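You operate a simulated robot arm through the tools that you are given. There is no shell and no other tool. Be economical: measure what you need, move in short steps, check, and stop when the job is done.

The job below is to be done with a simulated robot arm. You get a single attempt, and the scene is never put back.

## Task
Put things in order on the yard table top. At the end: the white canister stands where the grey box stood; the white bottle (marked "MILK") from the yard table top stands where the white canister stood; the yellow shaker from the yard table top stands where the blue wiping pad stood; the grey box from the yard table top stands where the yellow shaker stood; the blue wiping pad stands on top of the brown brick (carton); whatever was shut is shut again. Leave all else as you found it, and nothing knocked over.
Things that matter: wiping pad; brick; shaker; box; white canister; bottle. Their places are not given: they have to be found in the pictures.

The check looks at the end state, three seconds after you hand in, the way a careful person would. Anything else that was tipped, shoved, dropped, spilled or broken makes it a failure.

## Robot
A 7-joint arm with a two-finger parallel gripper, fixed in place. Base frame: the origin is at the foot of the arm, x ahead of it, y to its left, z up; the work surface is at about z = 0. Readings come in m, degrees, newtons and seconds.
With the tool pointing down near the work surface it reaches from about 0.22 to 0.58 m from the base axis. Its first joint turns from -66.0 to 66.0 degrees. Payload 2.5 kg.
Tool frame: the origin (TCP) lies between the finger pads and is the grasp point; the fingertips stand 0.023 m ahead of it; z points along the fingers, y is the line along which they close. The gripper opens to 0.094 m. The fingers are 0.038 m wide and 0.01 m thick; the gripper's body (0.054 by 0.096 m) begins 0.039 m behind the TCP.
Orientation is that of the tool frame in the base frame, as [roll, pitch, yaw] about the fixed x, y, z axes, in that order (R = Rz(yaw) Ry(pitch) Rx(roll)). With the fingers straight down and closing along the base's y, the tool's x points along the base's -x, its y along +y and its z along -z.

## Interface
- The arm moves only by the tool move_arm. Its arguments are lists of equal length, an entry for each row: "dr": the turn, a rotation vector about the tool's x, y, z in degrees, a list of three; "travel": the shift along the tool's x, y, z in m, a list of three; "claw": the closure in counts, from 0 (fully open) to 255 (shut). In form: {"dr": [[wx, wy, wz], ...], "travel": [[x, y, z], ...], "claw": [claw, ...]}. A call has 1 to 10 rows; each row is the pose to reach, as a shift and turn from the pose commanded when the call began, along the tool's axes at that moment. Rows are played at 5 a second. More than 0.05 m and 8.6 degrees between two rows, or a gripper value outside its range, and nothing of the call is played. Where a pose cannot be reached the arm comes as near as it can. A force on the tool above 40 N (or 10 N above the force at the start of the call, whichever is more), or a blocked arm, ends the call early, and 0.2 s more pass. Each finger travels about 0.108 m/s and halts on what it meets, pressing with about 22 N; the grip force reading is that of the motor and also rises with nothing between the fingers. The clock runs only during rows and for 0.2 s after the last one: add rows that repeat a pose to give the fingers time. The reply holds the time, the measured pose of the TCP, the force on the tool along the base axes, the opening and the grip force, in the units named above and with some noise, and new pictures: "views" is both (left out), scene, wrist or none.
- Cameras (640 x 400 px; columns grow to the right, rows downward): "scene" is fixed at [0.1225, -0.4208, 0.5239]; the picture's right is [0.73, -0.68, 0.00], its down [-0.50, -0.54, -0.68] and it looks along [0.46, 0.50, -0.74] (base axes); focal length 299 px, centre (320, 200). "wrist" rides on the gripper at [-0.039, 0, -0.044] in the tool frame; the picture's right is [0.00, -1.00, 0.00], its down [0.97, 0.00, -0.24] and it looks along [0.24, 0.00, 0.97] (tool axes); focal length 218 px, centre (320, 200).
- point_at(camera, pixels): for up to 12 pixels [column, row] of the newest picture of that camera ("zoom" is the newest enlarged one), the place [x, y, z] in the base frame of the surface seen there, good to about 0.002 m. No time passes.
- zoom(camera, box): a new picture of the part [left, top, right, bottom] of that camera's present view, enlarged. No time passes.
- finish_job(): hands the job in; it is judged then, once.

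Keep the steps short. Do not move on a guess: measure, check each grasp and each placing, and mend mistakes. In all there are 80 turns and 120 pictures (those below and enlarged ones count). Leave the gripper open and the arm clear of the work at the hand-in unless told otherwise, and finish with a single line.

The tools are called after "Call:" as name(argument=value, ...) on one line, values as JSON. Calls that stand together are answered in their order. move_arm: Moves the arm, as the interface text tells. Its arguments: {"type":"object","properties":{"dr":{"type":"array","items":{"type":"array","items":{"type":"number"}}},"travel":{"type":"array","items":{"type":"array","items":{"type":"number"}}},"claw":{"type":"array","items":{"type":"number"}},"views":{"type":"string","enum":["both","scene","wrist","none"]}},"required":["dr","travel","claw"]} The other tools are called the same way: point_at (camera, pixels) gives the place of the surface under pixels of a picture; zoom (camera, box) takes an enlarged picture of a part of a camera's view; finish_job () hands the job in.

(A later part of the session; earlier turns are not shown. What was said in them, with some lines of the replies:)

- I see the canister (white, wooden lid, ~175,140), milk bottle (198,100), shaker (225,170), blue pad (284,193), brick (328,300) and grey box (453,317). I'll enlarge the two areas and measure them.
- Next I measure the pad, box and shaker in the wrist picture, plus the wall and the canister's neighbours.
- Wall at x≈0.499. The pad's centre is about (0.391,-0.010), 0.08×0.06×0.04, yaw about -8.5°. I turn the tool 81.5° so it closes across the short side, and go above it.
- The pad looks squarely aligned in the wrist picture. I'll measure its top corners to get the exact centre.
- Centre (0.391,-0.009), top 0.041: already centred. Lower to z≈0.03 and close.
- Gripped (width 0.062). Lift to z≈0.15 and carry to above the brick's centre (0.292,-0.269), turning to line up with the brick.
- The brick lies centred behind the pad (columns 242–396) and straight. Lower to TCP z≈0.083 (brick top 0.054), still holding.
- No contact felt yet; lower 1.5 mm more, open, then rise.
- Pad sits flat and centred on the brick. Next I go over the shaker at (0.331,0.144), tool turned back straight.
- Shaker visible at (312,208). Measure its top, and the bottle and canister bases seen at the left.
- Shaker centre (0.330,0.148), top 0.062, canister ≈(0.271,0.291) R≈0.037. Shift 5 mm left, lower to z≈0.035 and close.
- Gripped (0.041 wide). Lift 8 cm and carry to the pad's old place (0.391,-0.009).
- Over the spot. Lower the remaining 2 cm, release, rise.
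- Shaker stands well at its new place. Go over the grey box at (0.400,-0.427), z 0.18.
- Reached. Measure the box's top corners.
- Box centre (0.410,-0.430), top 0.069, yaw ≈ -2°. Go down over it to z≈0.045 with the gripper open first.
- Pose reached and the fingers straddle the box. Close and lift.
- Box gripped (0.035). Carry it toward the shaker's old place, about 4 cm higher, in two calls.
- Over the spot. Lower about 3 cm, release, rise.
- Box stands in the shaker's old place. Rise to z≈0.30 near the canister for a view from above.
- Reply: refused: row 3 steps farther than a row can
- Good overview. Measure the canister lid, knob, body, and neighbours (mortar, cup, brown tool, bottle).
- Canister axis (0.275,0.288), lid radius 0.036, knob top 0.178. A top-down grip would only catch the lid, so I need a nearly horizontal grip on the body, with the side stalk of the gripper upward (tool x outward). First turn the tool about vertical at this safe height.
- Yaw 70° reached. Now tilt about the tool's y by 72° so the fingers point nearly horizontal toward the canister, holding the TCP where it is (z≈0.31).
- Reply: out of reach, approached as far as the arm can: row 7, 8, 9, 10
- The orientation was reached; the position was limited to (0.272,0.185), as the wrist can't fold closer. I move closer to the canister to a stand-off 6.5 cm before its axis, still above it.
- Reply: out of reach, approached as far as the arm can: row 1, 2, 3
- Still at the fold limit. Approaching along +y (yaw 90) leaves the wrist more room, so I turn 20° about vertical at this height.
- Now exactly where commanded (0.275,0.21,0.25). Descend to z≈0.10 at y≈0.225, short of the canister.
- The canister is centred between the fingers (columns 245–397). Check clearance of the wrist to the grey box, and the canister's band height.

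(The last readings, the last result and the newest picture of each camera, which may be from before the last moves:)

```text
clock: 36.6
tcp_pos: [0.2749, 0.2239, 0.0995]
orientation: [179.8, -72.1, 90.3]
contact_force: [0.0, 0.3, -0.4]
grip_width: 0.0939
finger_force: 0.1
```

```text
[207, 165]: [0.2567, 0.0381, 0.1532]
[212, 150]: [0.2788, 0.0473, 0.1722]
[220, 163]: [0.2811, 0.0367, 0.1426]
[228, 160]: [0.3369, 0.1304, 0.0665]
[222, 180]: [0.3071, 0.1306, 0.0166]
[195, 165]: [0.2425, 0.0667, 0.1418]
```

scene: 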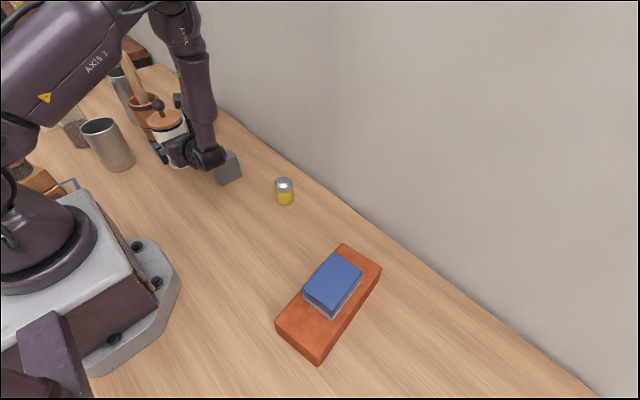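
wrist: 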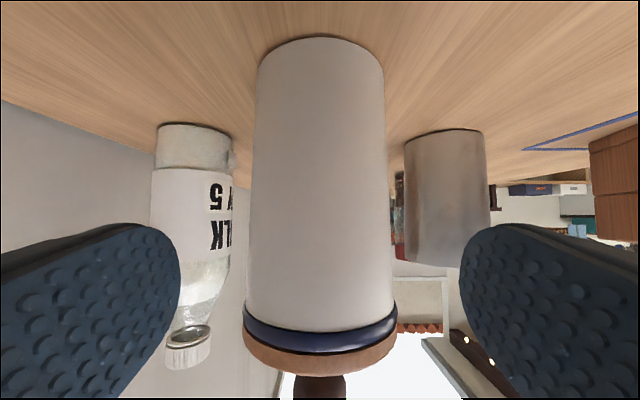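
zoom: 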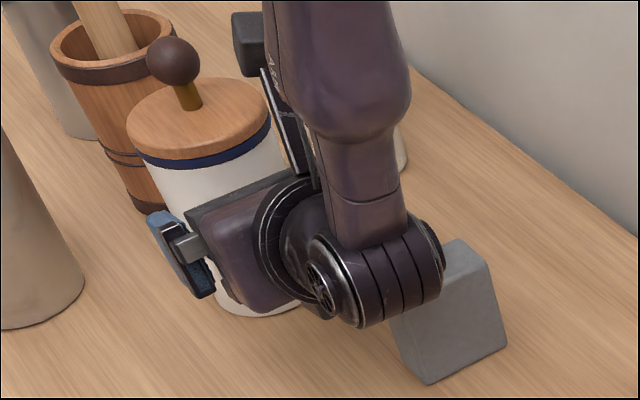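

Drum bottom stays well above the box; band starts at z≈0.109. Lower to z≈0.082 and slide forward to y≈0.2735, gripper open.

Call:
move_arm(dr=[[0, 0, 0], [0, 0, 0], [0, 0, 0], [0, 0, 0], [0, 0, 0]], travel=[[-0.014, 0, 0.0151], [-0.0094, 0, 0.0294], [-0.0047, 0, 0.0436], [-0.0021, 0, 0.0517], [-0.0021, 0, 0.0517]], claw=[0, 0, 0, 0, 0])

```text
clock: 37.8
tcp_pos: [0.2765, 0.2736, 0.0837]
orientation: [179.8, -72.0, 90.2]
contact_force: [1.1, 0.0, -0.8]
grip_width: 0.0941
finger_force: 0.2
```

scene: 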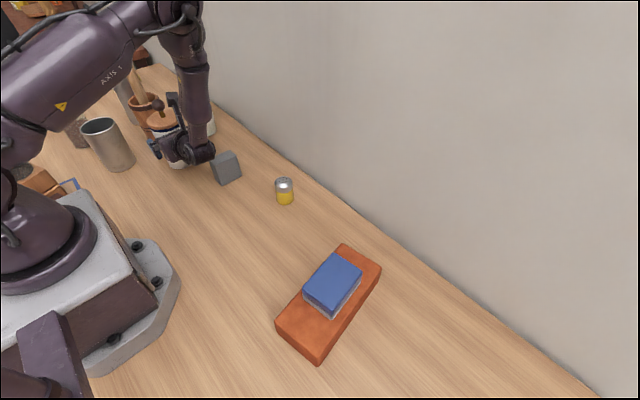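
wrist: 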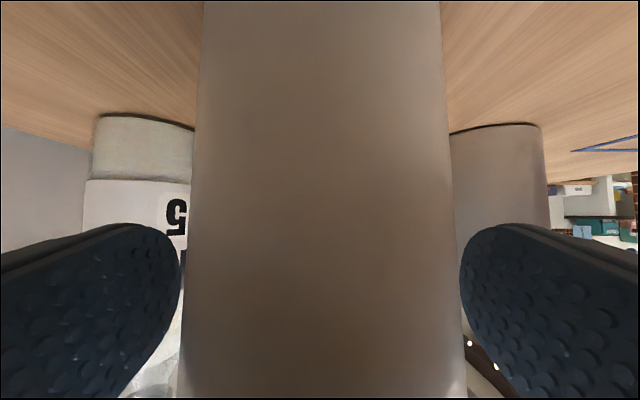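

No contact, canister between the pads. Close and lift 3 cm to check the hold.

Call:
move_arm(dr=[[0, 0, 0], [0, 0, 0], [0, 0, 0], [0, 0, 0], [0, 0, 0], [0, 0, 0]], travel=[[0, 0, 0], [0, 0, 0], [0, 0, 0], [0, 0, 0], [0.0143, 0, -0.0046], [0.0285, 0, -0.0093]], claw=[255, 255, 255, 255, 255, 255])

```text
clock: 39.2
tcp_pos: [0.2761, 0.2741, 0.1111]
orientation: [-180.0, -72.1, 90.1]
contact_force: [1.0, -0.2, -3.6]
grip_width: 0.0771
finger_force: 21.8
```

scene: 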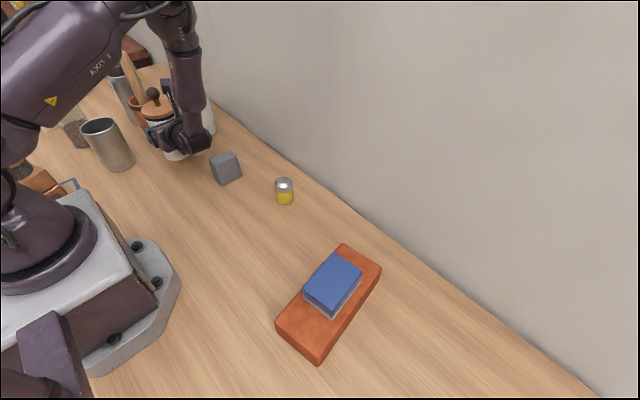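
wrist: 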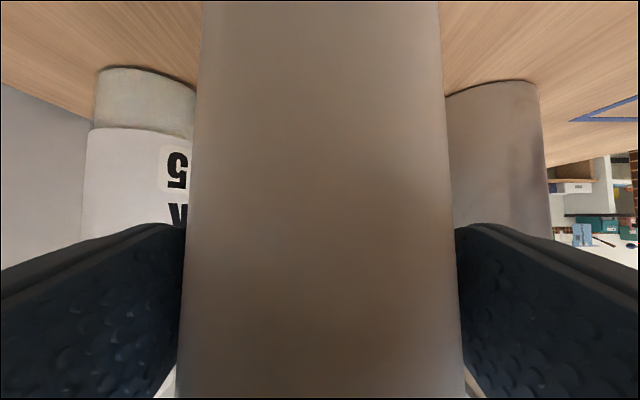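

Held (0.077 wide, weight felt ≈3.6 N). Lift straight up 13 cm more.

Call:
move_arm(dr=[[0, 0, 0], [0, 0, 0], [0, 0, 0], [0, 0, 0], [0, 0, 0]], travel=[[0.0247, 0, -0.008], [0.0494, 0, -0.0161], [0.0742, 0, -0.0241], [0.0989, 0, -0.0322], [0.1236, 0, -0.0402]], claw=[255, 255, 255, 255, 255])

```text
clock: 40.4
tcp_pos: [0.2764, 0.2741, 0.2417]
orientation: [-179.9, -72.0, 90.0]
contact_force: [0.3, -0.4, -3.3]
grip_width: 0.0772
finger_force: 22.1
```

scene: 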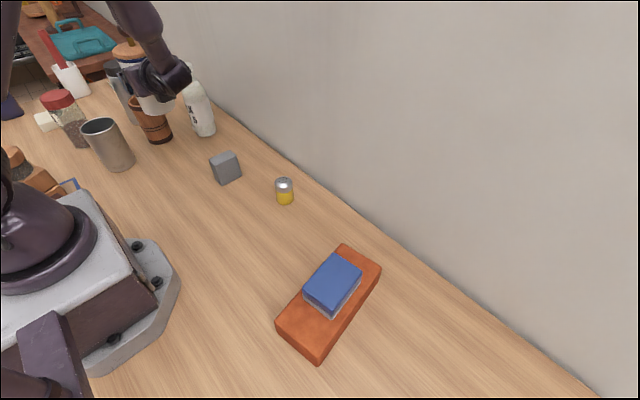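
wrist: 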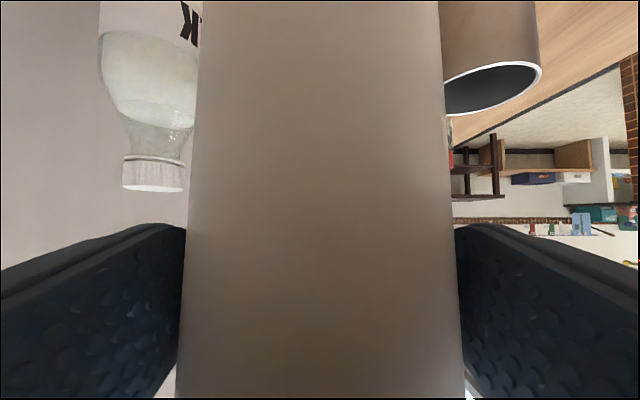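

Steady. Swing around toward the right side along an arc of radius 0.39 (well away from the wall), turning the tool with it.

Call:
move_arm(dr=[[-6.09, 0, 1.98], [-12.17, 0, 3.96], [-18.26, 0, 5.93], [-24.34, 0, 7.91], [-30.43, 0, 9.89], [-36.52, 0, 11.87], [-42.6, 0, 13.85], [-48.69, 0, 15.82], [-54.77, 0, 17.8], [-60.86, 0, 19.78]], travel=[[-0.0085, 0.0252, -0.0262], [-0.0177, 0.0473, -0.0546], [-0.0276, 0.0664, -0.0848], [-0.0379, 0.0825, -0.1166], [-0.0487, 0.0952, -0.1498], [-0.0598, 0.1046, -0.1839], [-0.0711, 0.1105, -0.2187], [-0.0825, 0.1129, -0.2539], [-0.094, 0.1118, -0.2892], [-0.1053, 0.1071, -0.3242]], claw=[255, 255, 255, 255, 255, 255, 255, 255, 255, 255])

```text
clock: 42.6
tcp_pos: [0.3817, -0.0692, 0.2425]
orientation: [-180.0, -72.1, 26.0]
contact_force: [0.0, 0.2, -3.9]
grip_width: 0.0769
finger_force: 22.5
```

scene: 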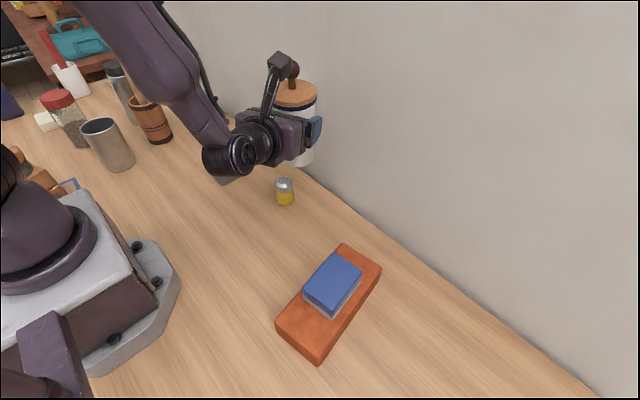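
wrist: 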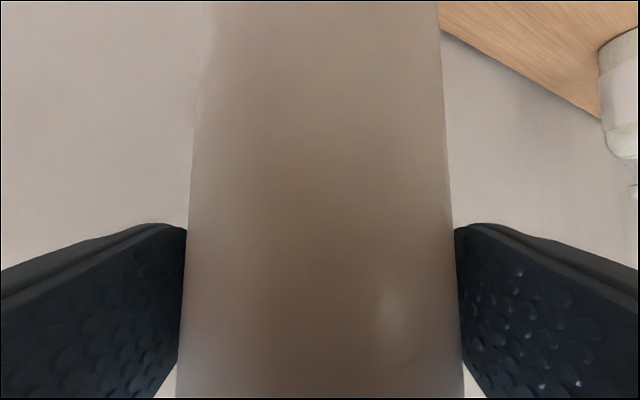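

Still upright and steady. Second part of the swing: to above the box's old place, TCP (0.3935,-0.424), yaw -20°.

Call:
move_arm(dr=[[-4.375, 0, 1.421], [-8.75, 0, 2.842], [-13.125, 0, 4.263], [-17.5, 0, 5.684], [-21.875, 0, 7.105], [-26.25, 0, 8.526], [-30.625, 0, 9.947], [-35.0, 0, 11.368], [-39.375, 0, 12.789], [-43.75, 0, 14.21]], travel=[[-0.00451, 0.03253, -0.01387], [-0.00902, 0.06506, -0.02774], [-0.01353, 0.09759, -0.04161], [-0.01804, 0.13012, -0.05548], [-0.02255, 0.16265, -0.06935], [-0.02706, 0.19518, -0.08322], [-0.03157, 0.22771, -0.09709], [-0.03608, 0.26024, -0.11096], [-0.04059, 0.29277, -0.12483], [-0.0451, 0.3253, -0.1387]], claw=[255, 255, 255, 255, 255, 255, 255, 255, 255, 255])

```text
clock: 44.8
tcp_pos: [0.3953, -0.4227, 0.2445]
orientation: [-179.8, -72.1, -20.1]
contact_force: [-0.2, -0.9, -3.4]
grip_width: 0.0771
finger_force: 22.0
```

scene: 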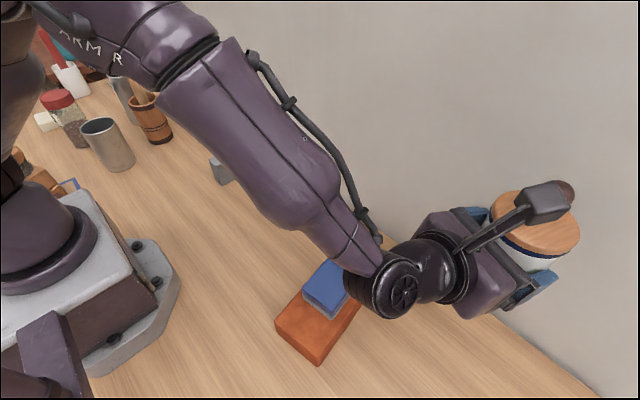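
wrist: 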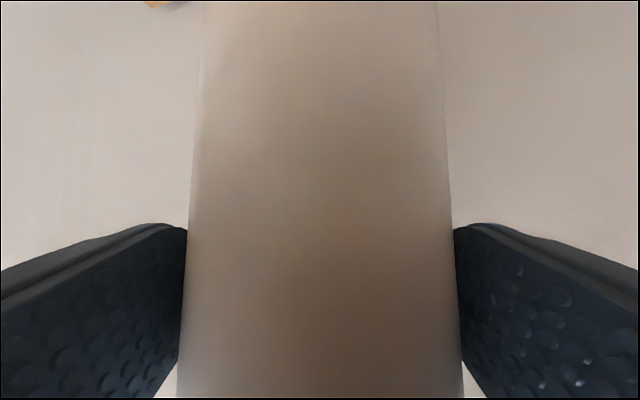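

Measure the forearm and drum heights before lowering, since the pad and brick lie beneath.

Call:
point_at(camera="scene", pixels=[[360, 265], [345, 240], [320, 215], [350, 290], [375, 312], [400, 290], [380, 240], [280, 190], [340, 262], [305, 235]])

Call:
zoom(camera="scene", box=[270, 170, 600, 376])

```text
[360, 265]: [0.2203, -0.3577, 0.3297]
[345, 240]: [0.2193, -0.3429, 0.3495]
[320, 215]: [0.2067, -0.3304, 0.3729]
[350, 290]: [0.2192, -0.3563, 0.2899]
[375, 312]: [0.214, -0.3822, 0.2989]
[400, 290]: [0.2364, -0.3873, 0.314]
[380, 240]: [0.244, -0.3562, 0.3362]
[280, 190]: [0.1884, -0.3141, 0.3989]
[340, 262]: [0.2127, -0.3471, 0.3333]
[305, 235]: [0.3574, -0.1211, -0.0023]
```

```text
1.94 times, centred on (435, 273) of scene
```

zoom: 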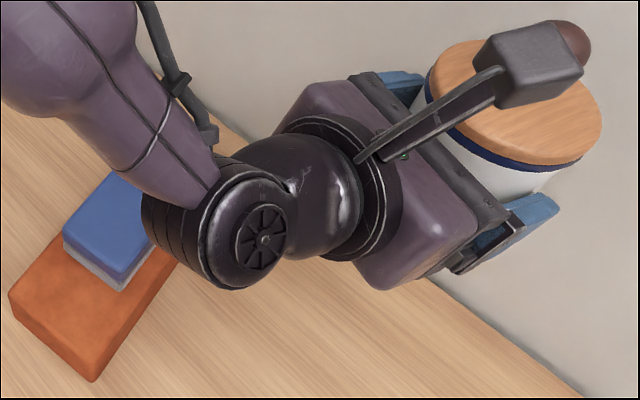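

The drum would pass within ~1 cm of the pad corner. Turning 8° more (yaw -12°) about the canister axis widens that; I do it while still high, then lower 8 cm and look.

Call:
move_arm(dr=[[3.8, 0, -1.25], [7.6, 0, -2.5], [7.6, 0, -2.5], [7.6, 0, -2.5], [7.6, 0, -2.5]], travel=[[-0.0001, 0.0014, -0.0003], [-0.0002, 0.0028, -0.0007], [-0.0287, 0.0028, 0.0086], [-0.0572, 0.0028, 0.0178], [-0.0763, 0.0028, 0.024]], claw=[255, 255, 255, 255, 255], views="scene")

```text
clock: 46.0
tcp_pos: [0.393, -0.4257, 0.1636]
orientation: [179.8, -72.1, -11.7]
contact_force: [0.0, 0.3, -4.1]
grip_width: 0.0772
finger_force: 22.0
```

scene: 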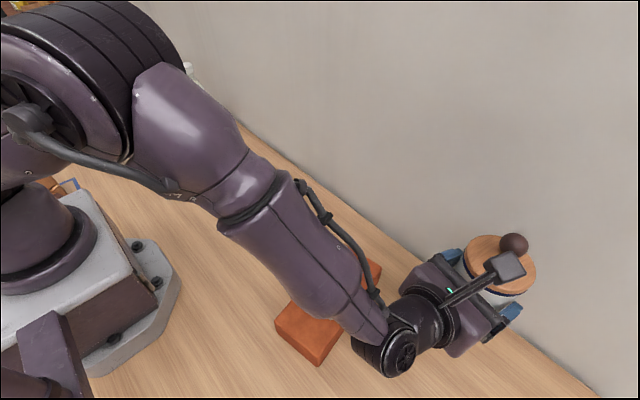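

Measure forearm and drum again relative to the pad (top 0.096).

Call:
point_at(camera="scene", pixels=[[370, 350], [360, 325], [330, 315], [345, 290], [300, 290], [330, 265], [270, 250], [290, 215], [200, 160], [405, 375], [390, 320], [358, 345]])

```text
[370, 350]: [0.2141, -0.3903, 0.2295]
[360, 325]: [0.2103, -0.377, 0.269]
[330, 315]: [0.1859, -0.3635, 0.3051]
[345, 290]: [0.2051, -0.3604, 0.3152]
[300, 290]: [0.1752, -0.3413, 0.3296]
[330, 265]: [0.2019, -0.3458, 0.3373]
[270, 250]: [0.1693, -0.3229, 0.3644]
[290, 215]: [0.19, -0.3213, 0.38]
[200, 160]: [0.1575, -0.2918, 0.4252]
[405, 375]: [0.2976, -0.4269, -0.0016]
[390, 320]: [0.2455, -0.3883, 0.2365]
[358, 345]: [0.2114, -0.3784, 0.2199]
```

All clear. Lower 7 cm of the remaining 8.

Call:
move_arm(dr=[[0, 0, 0], [0, 0, 0], [0, 0, 0], [0, 0, 0]], travel=[[-0.0238, 0, 0.0077], [-0.0476, 0, 0.0155], [-0.0666, 0, 0.0216], [-0.0666, 0, 0.0216]], claw=[255, 255, 255, 255])

Call:
zoom(camera="scene", box=[340, 220, 560, 380])

```text
clock: 47.0
tcp_pos: [0.3939, -0.4257, 0.0921]
orientation: [179.9, -72.0, -12.0]
contact_force: [0.2, -0.5, -2.6]
grip_width: 0.0771
finger_force: 21.6
```

scene: 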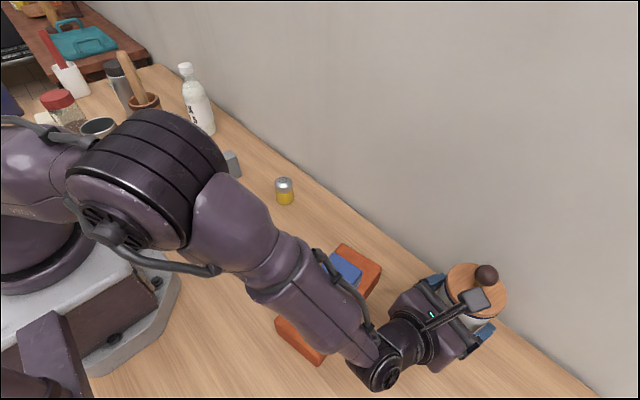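
wrist: 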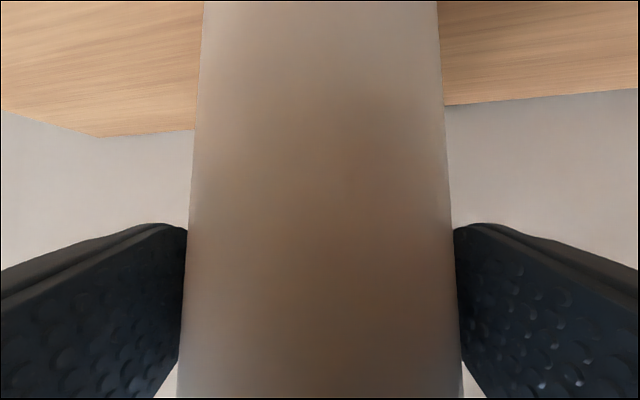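

```text
2.50 times, centred on (450, 300) of scene
```

zoom: 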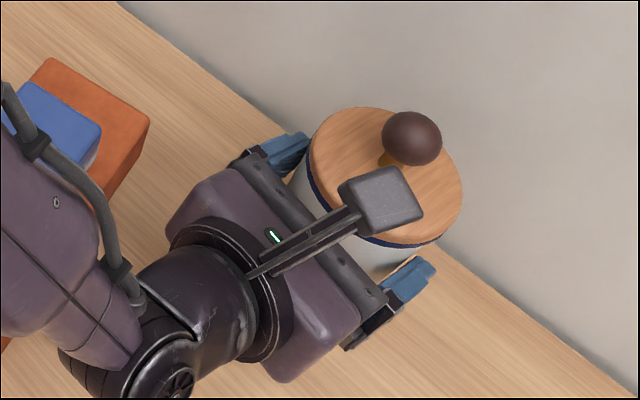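

Check lid level and position before the last centimetre.

Call:
point_at(camera="zoom", pixels=[[318, 150], [350, 115], [455, 190], [420, 235], [365, 170], [412, 120]])

```text
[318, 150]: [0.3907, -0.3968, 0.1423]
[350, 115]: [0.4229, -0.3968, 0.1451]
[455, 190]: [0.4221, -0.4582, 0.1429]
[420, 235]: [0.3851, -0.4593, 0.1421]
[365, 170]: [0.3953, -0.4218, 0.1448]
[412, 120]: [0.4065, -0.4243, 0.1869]
```

Lid level; centre ≈(0.405,-0.428), so shift 4 mm forward and lower ~9 mm, keeping the grip to read the force.

Call:
move_arm(dr=[[0, 0, 0], [0, 0, 0], [0, 0, 0]], travel=[[-0.0027, 0, 0.0052], [-0.0068, 0, 0.0065], [-0.0076, 0, 0.0068]], claw=[255, 255, 255], views="none")

Call:
zoom(camera="scene", box=[340, 220, 560, 380])

Call:
point_at(camera="zoom", pixels=[[318, 155], [350, 120], [455, 200], [420, 240], [365, 175]])

```text
clock: 47.8
tcp_pos: [0.3975, -0.4255, 0.0842]
orientation: [179.9, -72.1, -11.7]
contact_force: [0.1, 0.1, -1.8]
grip_width: 0.0769
finger_force: 21.8
```

```text
2.50 times, centred on (450, 300) of scene
```

zoom: 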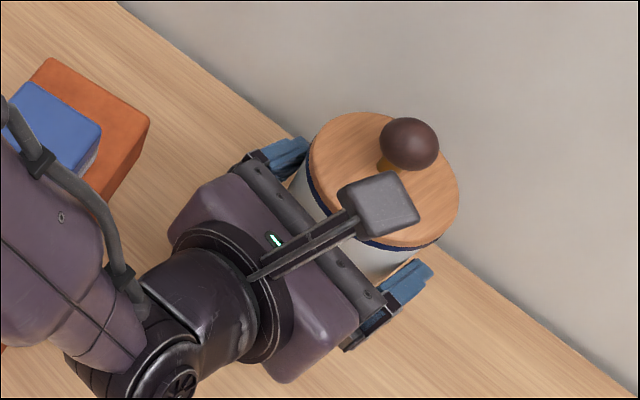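

```text
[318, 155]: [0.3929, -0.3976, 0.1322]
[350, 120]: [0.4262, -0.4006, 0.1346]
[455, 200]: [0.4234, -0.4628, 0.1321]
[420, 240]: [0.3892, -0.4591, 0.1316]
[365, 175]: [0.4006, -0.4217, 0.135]
```

The lid is at its standing height 0.135 and weight is on the table. Open, then back straight out along the tool axis 8 cm.

Call:
move_arm(dr=[[0, 0, 0], [0, 0, 0], [0, 0, 0], [0, 0, 0], [0, 0, 0], [0, 0, 0], [0, 0, 0]], travel=[[0, 0, 0], [0, 0, 0], [0, 0, 0], [0, 0, -0.02], [0, 0, -0.04], [0, 0, -0.06], [0, 0, -0.08]], claw=[0, 0, 0, 0, 0, 0, 0])

```text
clock: 49.4
tcp_pos: [0.3221, -0.4103, 0.1082]
orientation: [179.8, -72.0, -11.7]
contact_force: [-0.2, -0.1, 0.0]
grip_width: 0.0939
finger_force: 0.0
```

scene: 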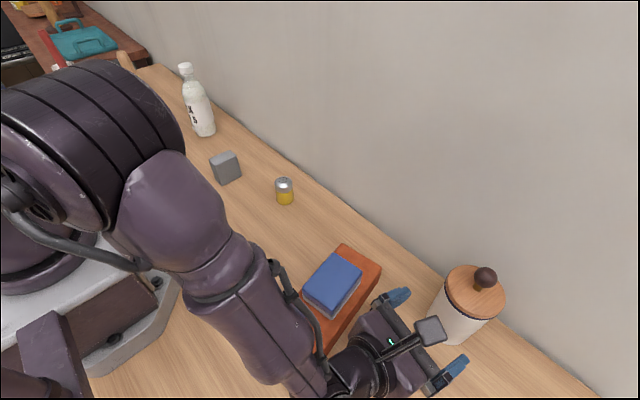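
wrist: 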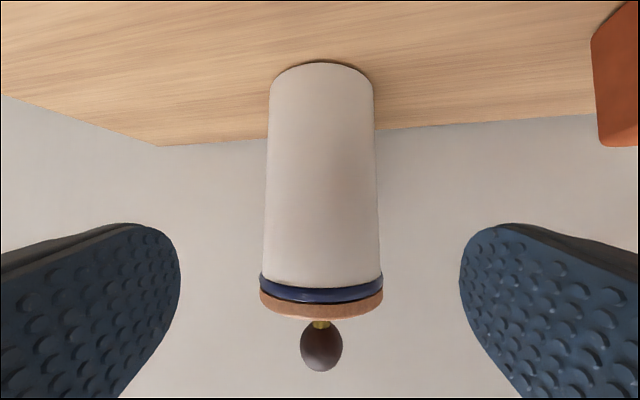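

The canister stands upright with its lid on. Keeping this tilt for the bottle, I rise to z≈0.27 and start swinging back left.

Call:
move_arm(dr=[[0, 0, 0], [0, 0, 0], [0, 0, 0], [0, 0, 0], [6.02, 0, -1.96], [12.05, 0, -3.91], [18.07, 0, -5.87], [24.09, 0, -7.83], [30.12, 0, -9.78], [36.14, 0, -11.74]], travel=[[0.0381, 0, -0.0124], [0.0761, 0, -0.0247], [0.1142, 0, -0.0371], [0.1522, 0, -0.0494], [0.1527, -0.0429, -0.0479], [0.1532, -0.0859, -0.0464], [0.1537, -0.1288, -0.0449], [0.1542, -0.1717, -0.0433], [0.1547, -0.2147, -0.0418], [0.1552, -0.2576, -0.0403]], claw=[0, 0, 0, 0, 0, 0, 0, 0, 0, 0], views="scene")

```text
clock: 51.6
tcp_pos: [0.3853, -0.1611, 0.2671]
orientation: [179.7, -72.0, 26.3]
contact_force: [-1.6, 0.2, 1.2]
grip_width: 0.0938
finger_force: 0.1
```

scene: 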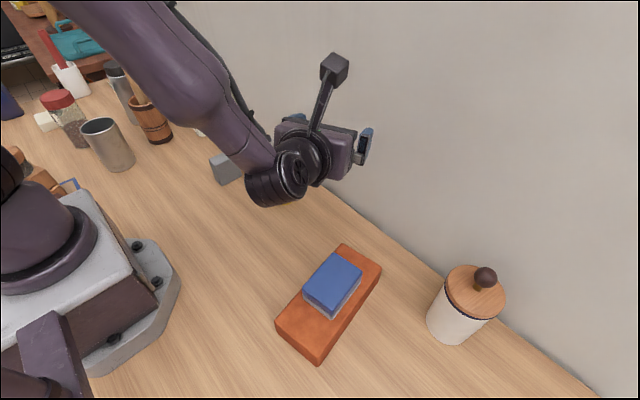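

Clear. Continue to a stand-off in front of the bottle, (0.39,0.29), yaw 90°, still high.

Call:
move_arm(dr=[[6.086, 0, -1.978], [12.17, 0, -3.956], [18.26, 0, -5.934], [24.34, 0, -7.912], [30.43, 0, -9.89], [36.52, 0, -11.868], [42.6, 0, -13.846], [48.69, 0, -15.824], [54.77, 0, -17.802], [60.86, 0, -19.78]], travel=[[0.00624, -0.04023, 0.01919], [0.01248, -0.08046, 0.03838], [0.01872, -0.12069, 0.05757], [0.02496, -0.16092, 0.07676], [0.0312, -0.20115, 0.09595], [0.03744, -0.24138, 0.11514], [0.04368, -0.28161, 0.13433], [0.04992, -0.32184, 0.15352], [0.05616, -0.36207, 0.17271], [0.0624, -0.4023, 0.1919]], claw=[0, 0, 0, 0, 0, 0, 0, 0, 0, 0])

```text
clock: 53.8
tcp_pos: [0.3906, 0.2886, 0.2674]
orientation: [-180.0, -72.0, 90.0]
contact_force: [-0.5, 0.1, -0.1]
grip_width: 0.094
finger_force: 0.0
```

scene: 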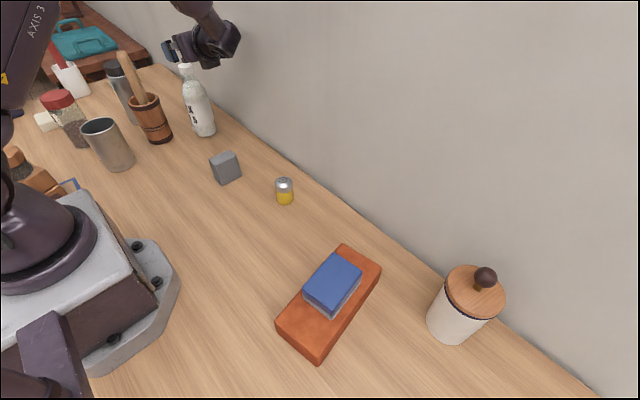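
wrist: 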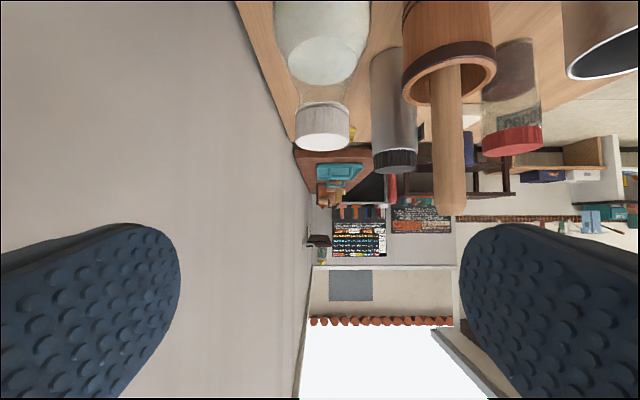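

Aligned in x with the bottle (column ~322). Descend to z≈0.10 in front of it.

Call:
move_arm(dr=[[0, 0, 0], [0, 0, 0], [0, 0, 0], [0, 0, 0], [0, 0, 0]], travel=[[-0.0321, 0, 0.0094], [-0.0641, 0, 0.0187], [-0.0962, 0, 0.0281], [-0.1282, 0, 0.0374], [-0.1603, 0, 0.0468]], claw=[0, 0, 0, 0, 0])

Call:
point_at(camera="wrist", pixels=[[320, 60], [320, 100], [320, 150], [320, 200], [320, 240], [320, 280], [320, 320]])

```text
clock: 55.0
tcp_pos: [0.3914, 0.2831, 0.1019]
orientation: [179.8, -72.0, 90.2]
contact_force: [0.5, 0.9, 0.1]
grip_width: 0.0939
finger_force: 0.1
```

scene: 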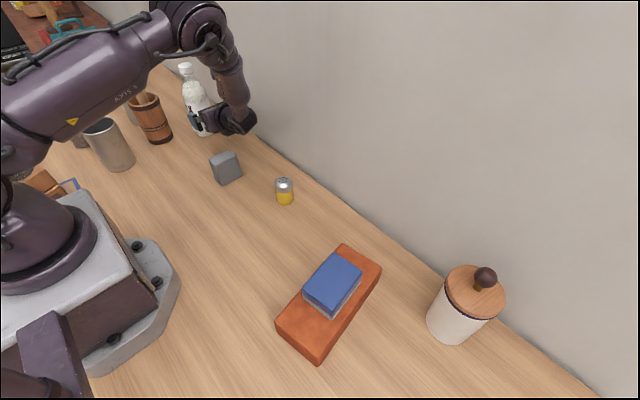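
wrist: 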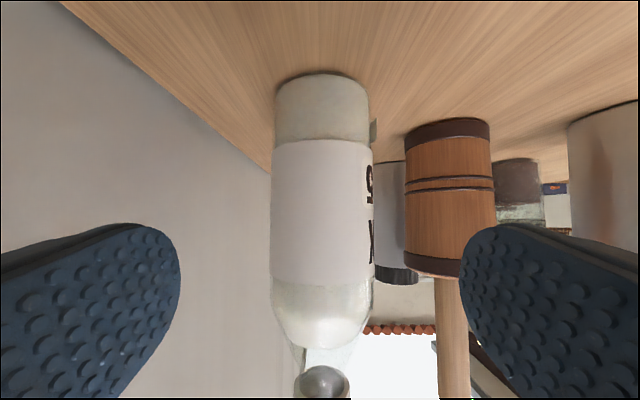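

```text
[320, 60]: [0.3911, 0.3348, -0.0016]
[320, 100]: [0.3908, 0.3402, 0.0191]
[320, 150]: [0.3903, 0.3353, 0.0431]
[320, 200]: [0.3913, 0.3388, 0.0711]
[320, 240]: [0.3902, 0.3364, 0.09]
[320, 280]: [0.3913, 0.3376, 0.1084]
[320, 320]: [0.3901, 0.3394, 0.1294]
```

Bottle front at y≈0.3375, radius ≈0.032, axis ≈(0.390,0.370). Slide in to y≈0.359, z≈0.09, open.

Call:
move_arm(dr=[[0, 0, 0], [0, 0, 0], [0, 0, 0], [0, 0, 0], [0, 0, 0]], travel=[[-0.0043, 0, 0.0224], [0.0034, 0, 0.0462], [0.0096, 0, 0.0652], [0.0128, 0, 0.0752], [0.0128, 0, 0.0752]], claw=[0, 0, 0, 0, 0])

```text
clock: 56.2
tcp_pos: [0.3914, 0.359, 0.0915]
orientation: [180.0, -72.0, 89.8]
contact_force: [-0.1, -0.1, 1.4]
grip_width: 0.094
finger_force: 0.1
```

scene: 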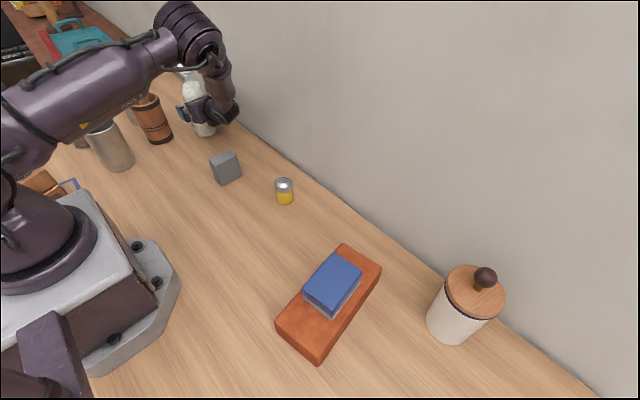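
wrist: 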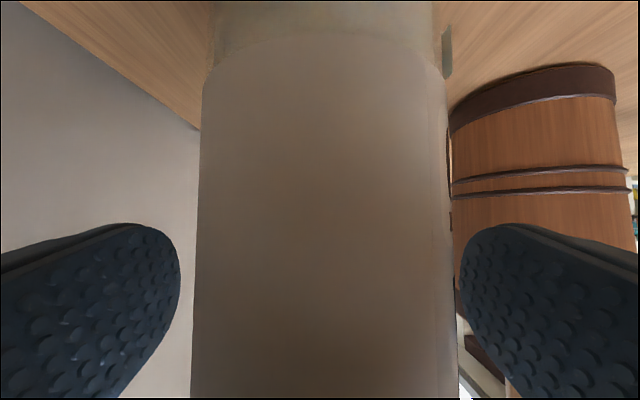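

Bottle between the fingers with no contact. Close and lift 3 cm.

Call:
move_arm(dr=[[0, 0, 0], [0, 0, 0], [0, 0, 0], [0, 0, 0], [0, 0, 0], [0, 0, 0]], travel=[[0, 0, 0], [0, 0, 0], [0, 0, 0], [0, 0, 0], [0.0143, 0, -0.0046], [0.0285, 0, -0.0093]], claw=[255, 255, 255, 255, 255, 255])

```text
clock: 57.6
tcp_pos: [0.3899, 0.3608, 0.1194]
orientation: [-180.0, -71.9, 90.0]
contact_force: [-0.6, -0.2, -5.4]
grip_width: 0.0631
finger_force: 22.7
```

scene: 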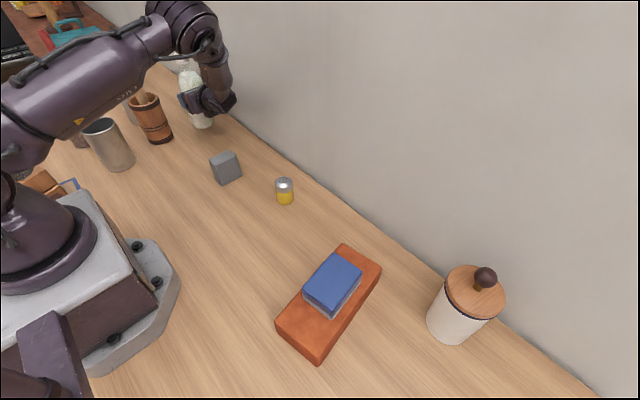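
wrist: 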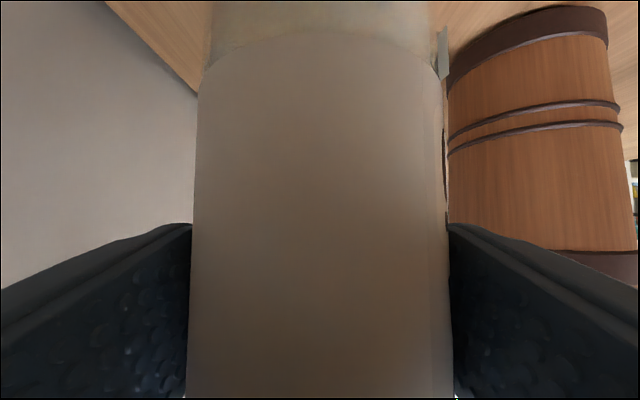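

Held firmly (weight ≈5.4 N). Carry at this height to the canister's old place: TCP (0.275,0.279).

Call:
move_arm(dr=[[0, 0, 0], [0, 0, 0], [0, 0, 0], [0, 0, 0], [0, 0, 0], [0, 0, 0]], travel=[[-0.0049, -0.023, -0.0152], [-0.0099, -0.046, -0.0304], [-0.0148, -0.069, -0.0457], [-0.0198, -0.092, -0.0609], [-0.0247, -0.115, -0.0761], [-0.0247, -0.115, -0.0761]], claw=[255, 255, 255, 255, 255, 255])

Call:
zoom(camera="scene", box=[90, 50, 260, 200])

```text
clock: 59.0
tcp_pos: [0.2739, 0.28, 0.1183]
orientation: [179.9, -71.9, 90.1]
contact_force: [0.1, 0.6, -4.8]
grip_width: 0.0632
finger_force: 22.4
```

scene: 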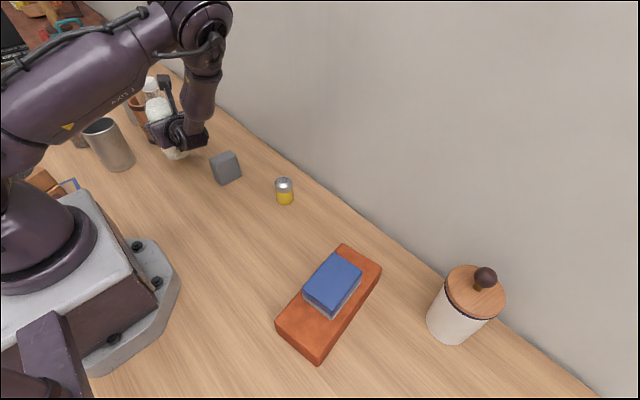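
wrist: 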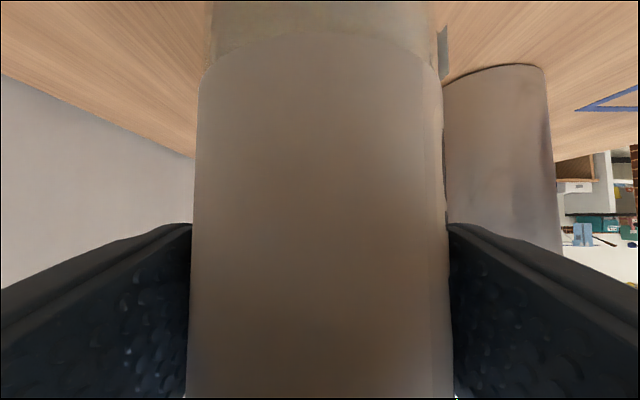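

```text
2.67 times, centred on (175, 125) of scene
```

zoom: 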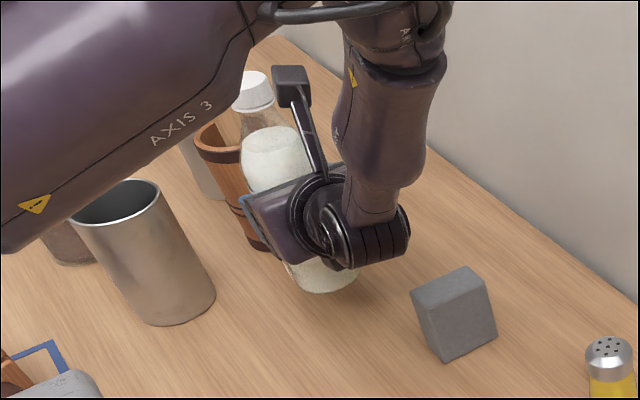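

Upright over the spot. Lower 2.95 cm, keeping hold.

Call:
move_arm(dr=[[0, 0, 0], [0, 0, 0], [0, 0, 0], [0, 0, 0]], travel=[[-0.0105, 0, 0.0034], [-0.021, 0, 0.0068], [-0.0281, 0, 0.0091], [-0.0285, 0, 0.0093]], claw=[255, 255, 255, 255], views="none")

```text
clock: 60.0
tcp_pos: [0.2749, 0.2819, 0.0907]
orientation: [179.4, -72.2, 90.5]
contact_force: [0.0, -2.5, 14.3]
grip_width: 0.0633
finger_force: 21.9
```

The bottle is on the table, pressed with 14 N. Ease up 1 mm, then look at the reading.

Call:
move_arm(dr=[[0, 0, 0], [0, 0, 0]], travel=[[0.001, 0, -0.0003], [0.001, 0, -0.0003]], claw=[255, 255], views="scene")

```text
clock: 60.6
tcp_pos: [0.2748, 0.2807, 0.0906]
orientation: [179.9, -72.0, 90.2]
contact_force: [0.6, 4.1, 7.1]
grip_width: 0.0633
finger_force: 21.7
```

scene: 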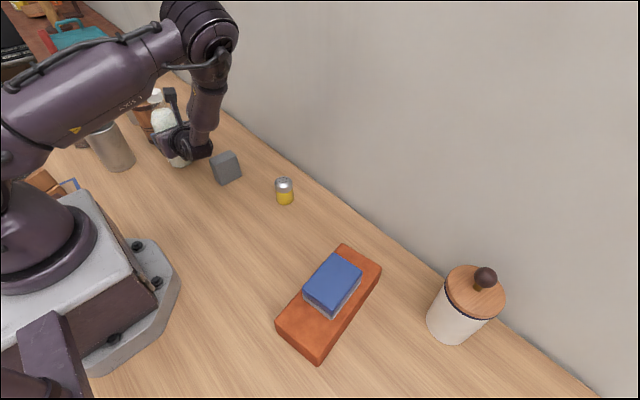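

Ease another 0.7 mm, open, then back out along the tool axis.

Call:
move_arm(dr=[[0, 0, 0], [0, 0, 0], [0, 0, 0], [0, 0, 0], [0, 0, 0], [0, 0, 0], [0, 0, 0], [0, 0, 0]], travel=[[0.0007, 0, -0.0002], [0.0007, 0, -0.0002], [0.0007, 0, -0.0002], [0.0007, 0, -0.0002], [0.0007, 0, -0.0002], [0.0007, 0, -0.018], [0.0007, 0, -0.036], [0.0007, 0, -0.053]], claw=[255, 150, 75, 0, 0, 0, 0, 0])

```text
clock: 62.4
tcp_pos: [0.2764, 0.2303, 0.1079]
orientation: [-179.9, -71.9, 90.0]
contact_force: [-0.5, -0.4, 0.7]
grip_width: 0.0939
finger_force: 0.1
```

scene: 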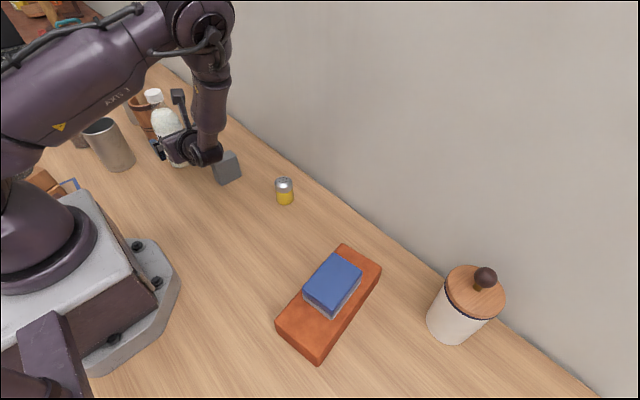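
wrist: 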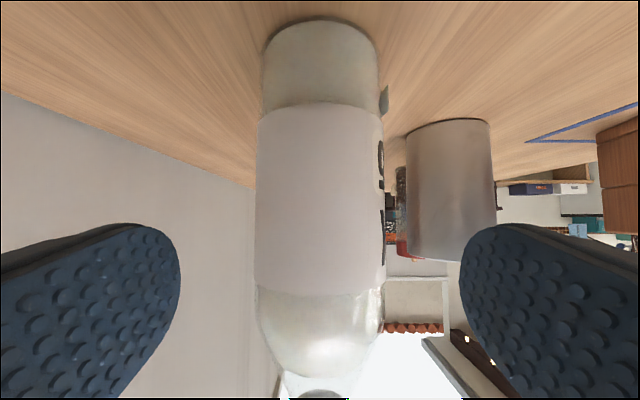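

The bottle stands free. Raise straight up 15 cm and slightly back.

Call:
move_arm(dr=[[0, 0, 0], [0, 0, 0], [0, 0, 0], [0, 0, 0]], travel=[[0.0345, 0, -0.0152], [0.069, 0, -0.0304], [0.1035, 0, -0.0455], [0.138, 0, -0.0607]], claw=[0, 0, 0, 0])

Call:
zoom(camera="scene", box=[80, 50, 320, 220])

```text
clock: 63.4
tcp_pos: [0.2768, 0.2128, 0.2585]
orientation: [-179.7, -71.9, 89.9]
contact_force: [-0.2, -0.5, 0.0]
grip_width: 0.0942
finger_force: 0.0
```

scene: 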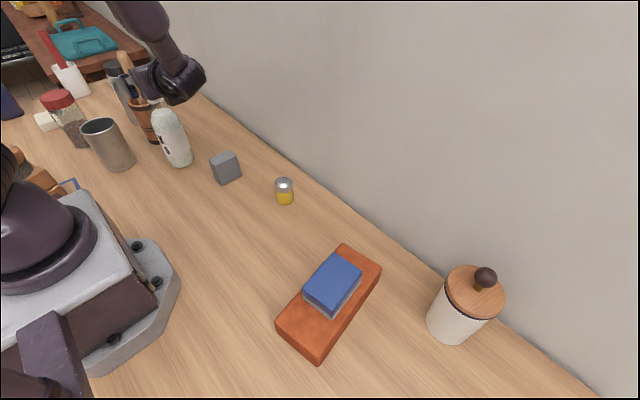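
wrist: 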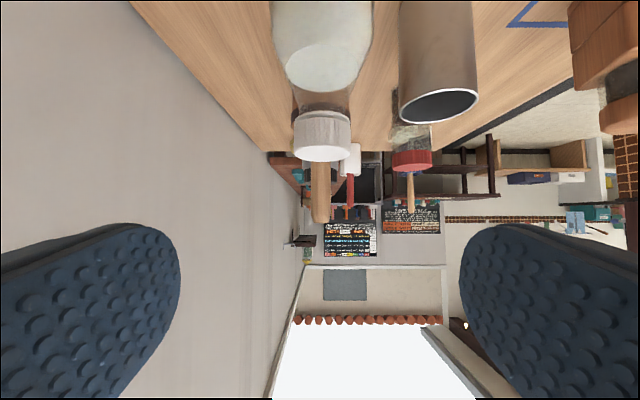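

```text
2.35 times, centred on (200, 135) of scene
```

zoom: 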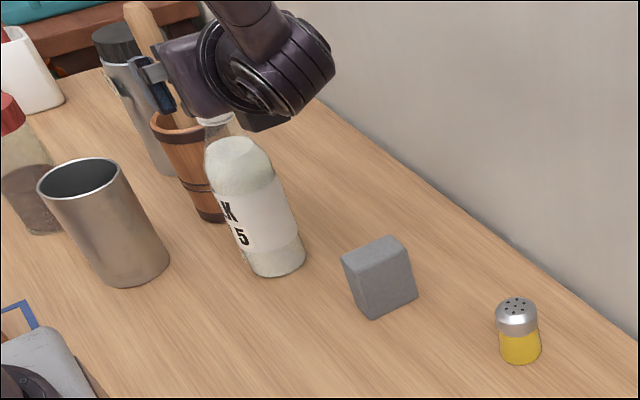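

Everything stands. Swing the arm away to a clear spot over the empty middle.

Call:
move_arm(dr=[[-6.09, 0, 1.98], [-12.17, 0, 3.96], [-18.26, 0, 5.93], [-24.34, 0, 7.91], [-30.43, 0, 9.89], [-36.52, 0, 11.87]], travel=[[-0.0084, 0.0142, -0.0259], [-0.0168, 0.0284, -0.0518], [-0.0252, 0.0425, -0.0777], [-0.0336, 0.0567, -0.1036], [-0.042, 0.0709, -0.1295], [-0.0505, 0.085, -0.1555]], claw=[0, 0, 0, 0, 0, 0], views="scene")

Call:
point_at(camera="scene", pixels=[[156, 96], [168, 125], [178, 150], [180, 163], [224, 157], [284, 182], [465, 290], [455, 325], [485, 276], [335, 275]])

```text
clock: 64.8
tcp_pos: [0.3608, 0.0505, 0.2566]
orientation: [179.8, -72.0, 51.7]
contact_force: [-0.3, -0.2, 0.0]
grip_width: 0.0942
finger_force: 0.1
```

scene: 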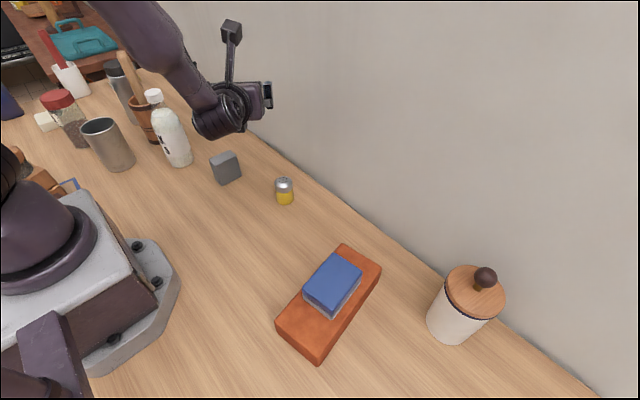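

```text
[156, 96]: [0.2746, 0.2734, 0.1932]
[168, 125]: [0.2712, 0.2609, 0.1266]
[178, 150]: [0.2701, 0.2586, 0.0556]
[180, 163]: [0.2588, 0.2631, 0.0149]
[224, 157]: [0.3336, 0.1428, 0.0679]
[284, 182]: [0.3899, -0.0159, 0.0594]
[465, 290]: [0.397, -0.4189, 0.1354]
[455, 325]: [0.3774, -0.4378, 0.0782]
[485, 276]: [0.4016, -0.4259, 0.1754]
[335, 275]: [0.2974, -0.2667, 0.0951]
```

All six items are in place and upright, the canister's lid is on, the gripper is open and the arm is clear, so I hand in.

Call:
finish_job()

```text
The job is handed in.
```

The job is handed in: every item was moved to its asked place and checked standing upright, the canister's lid stayed on, and nothing was knocked over.
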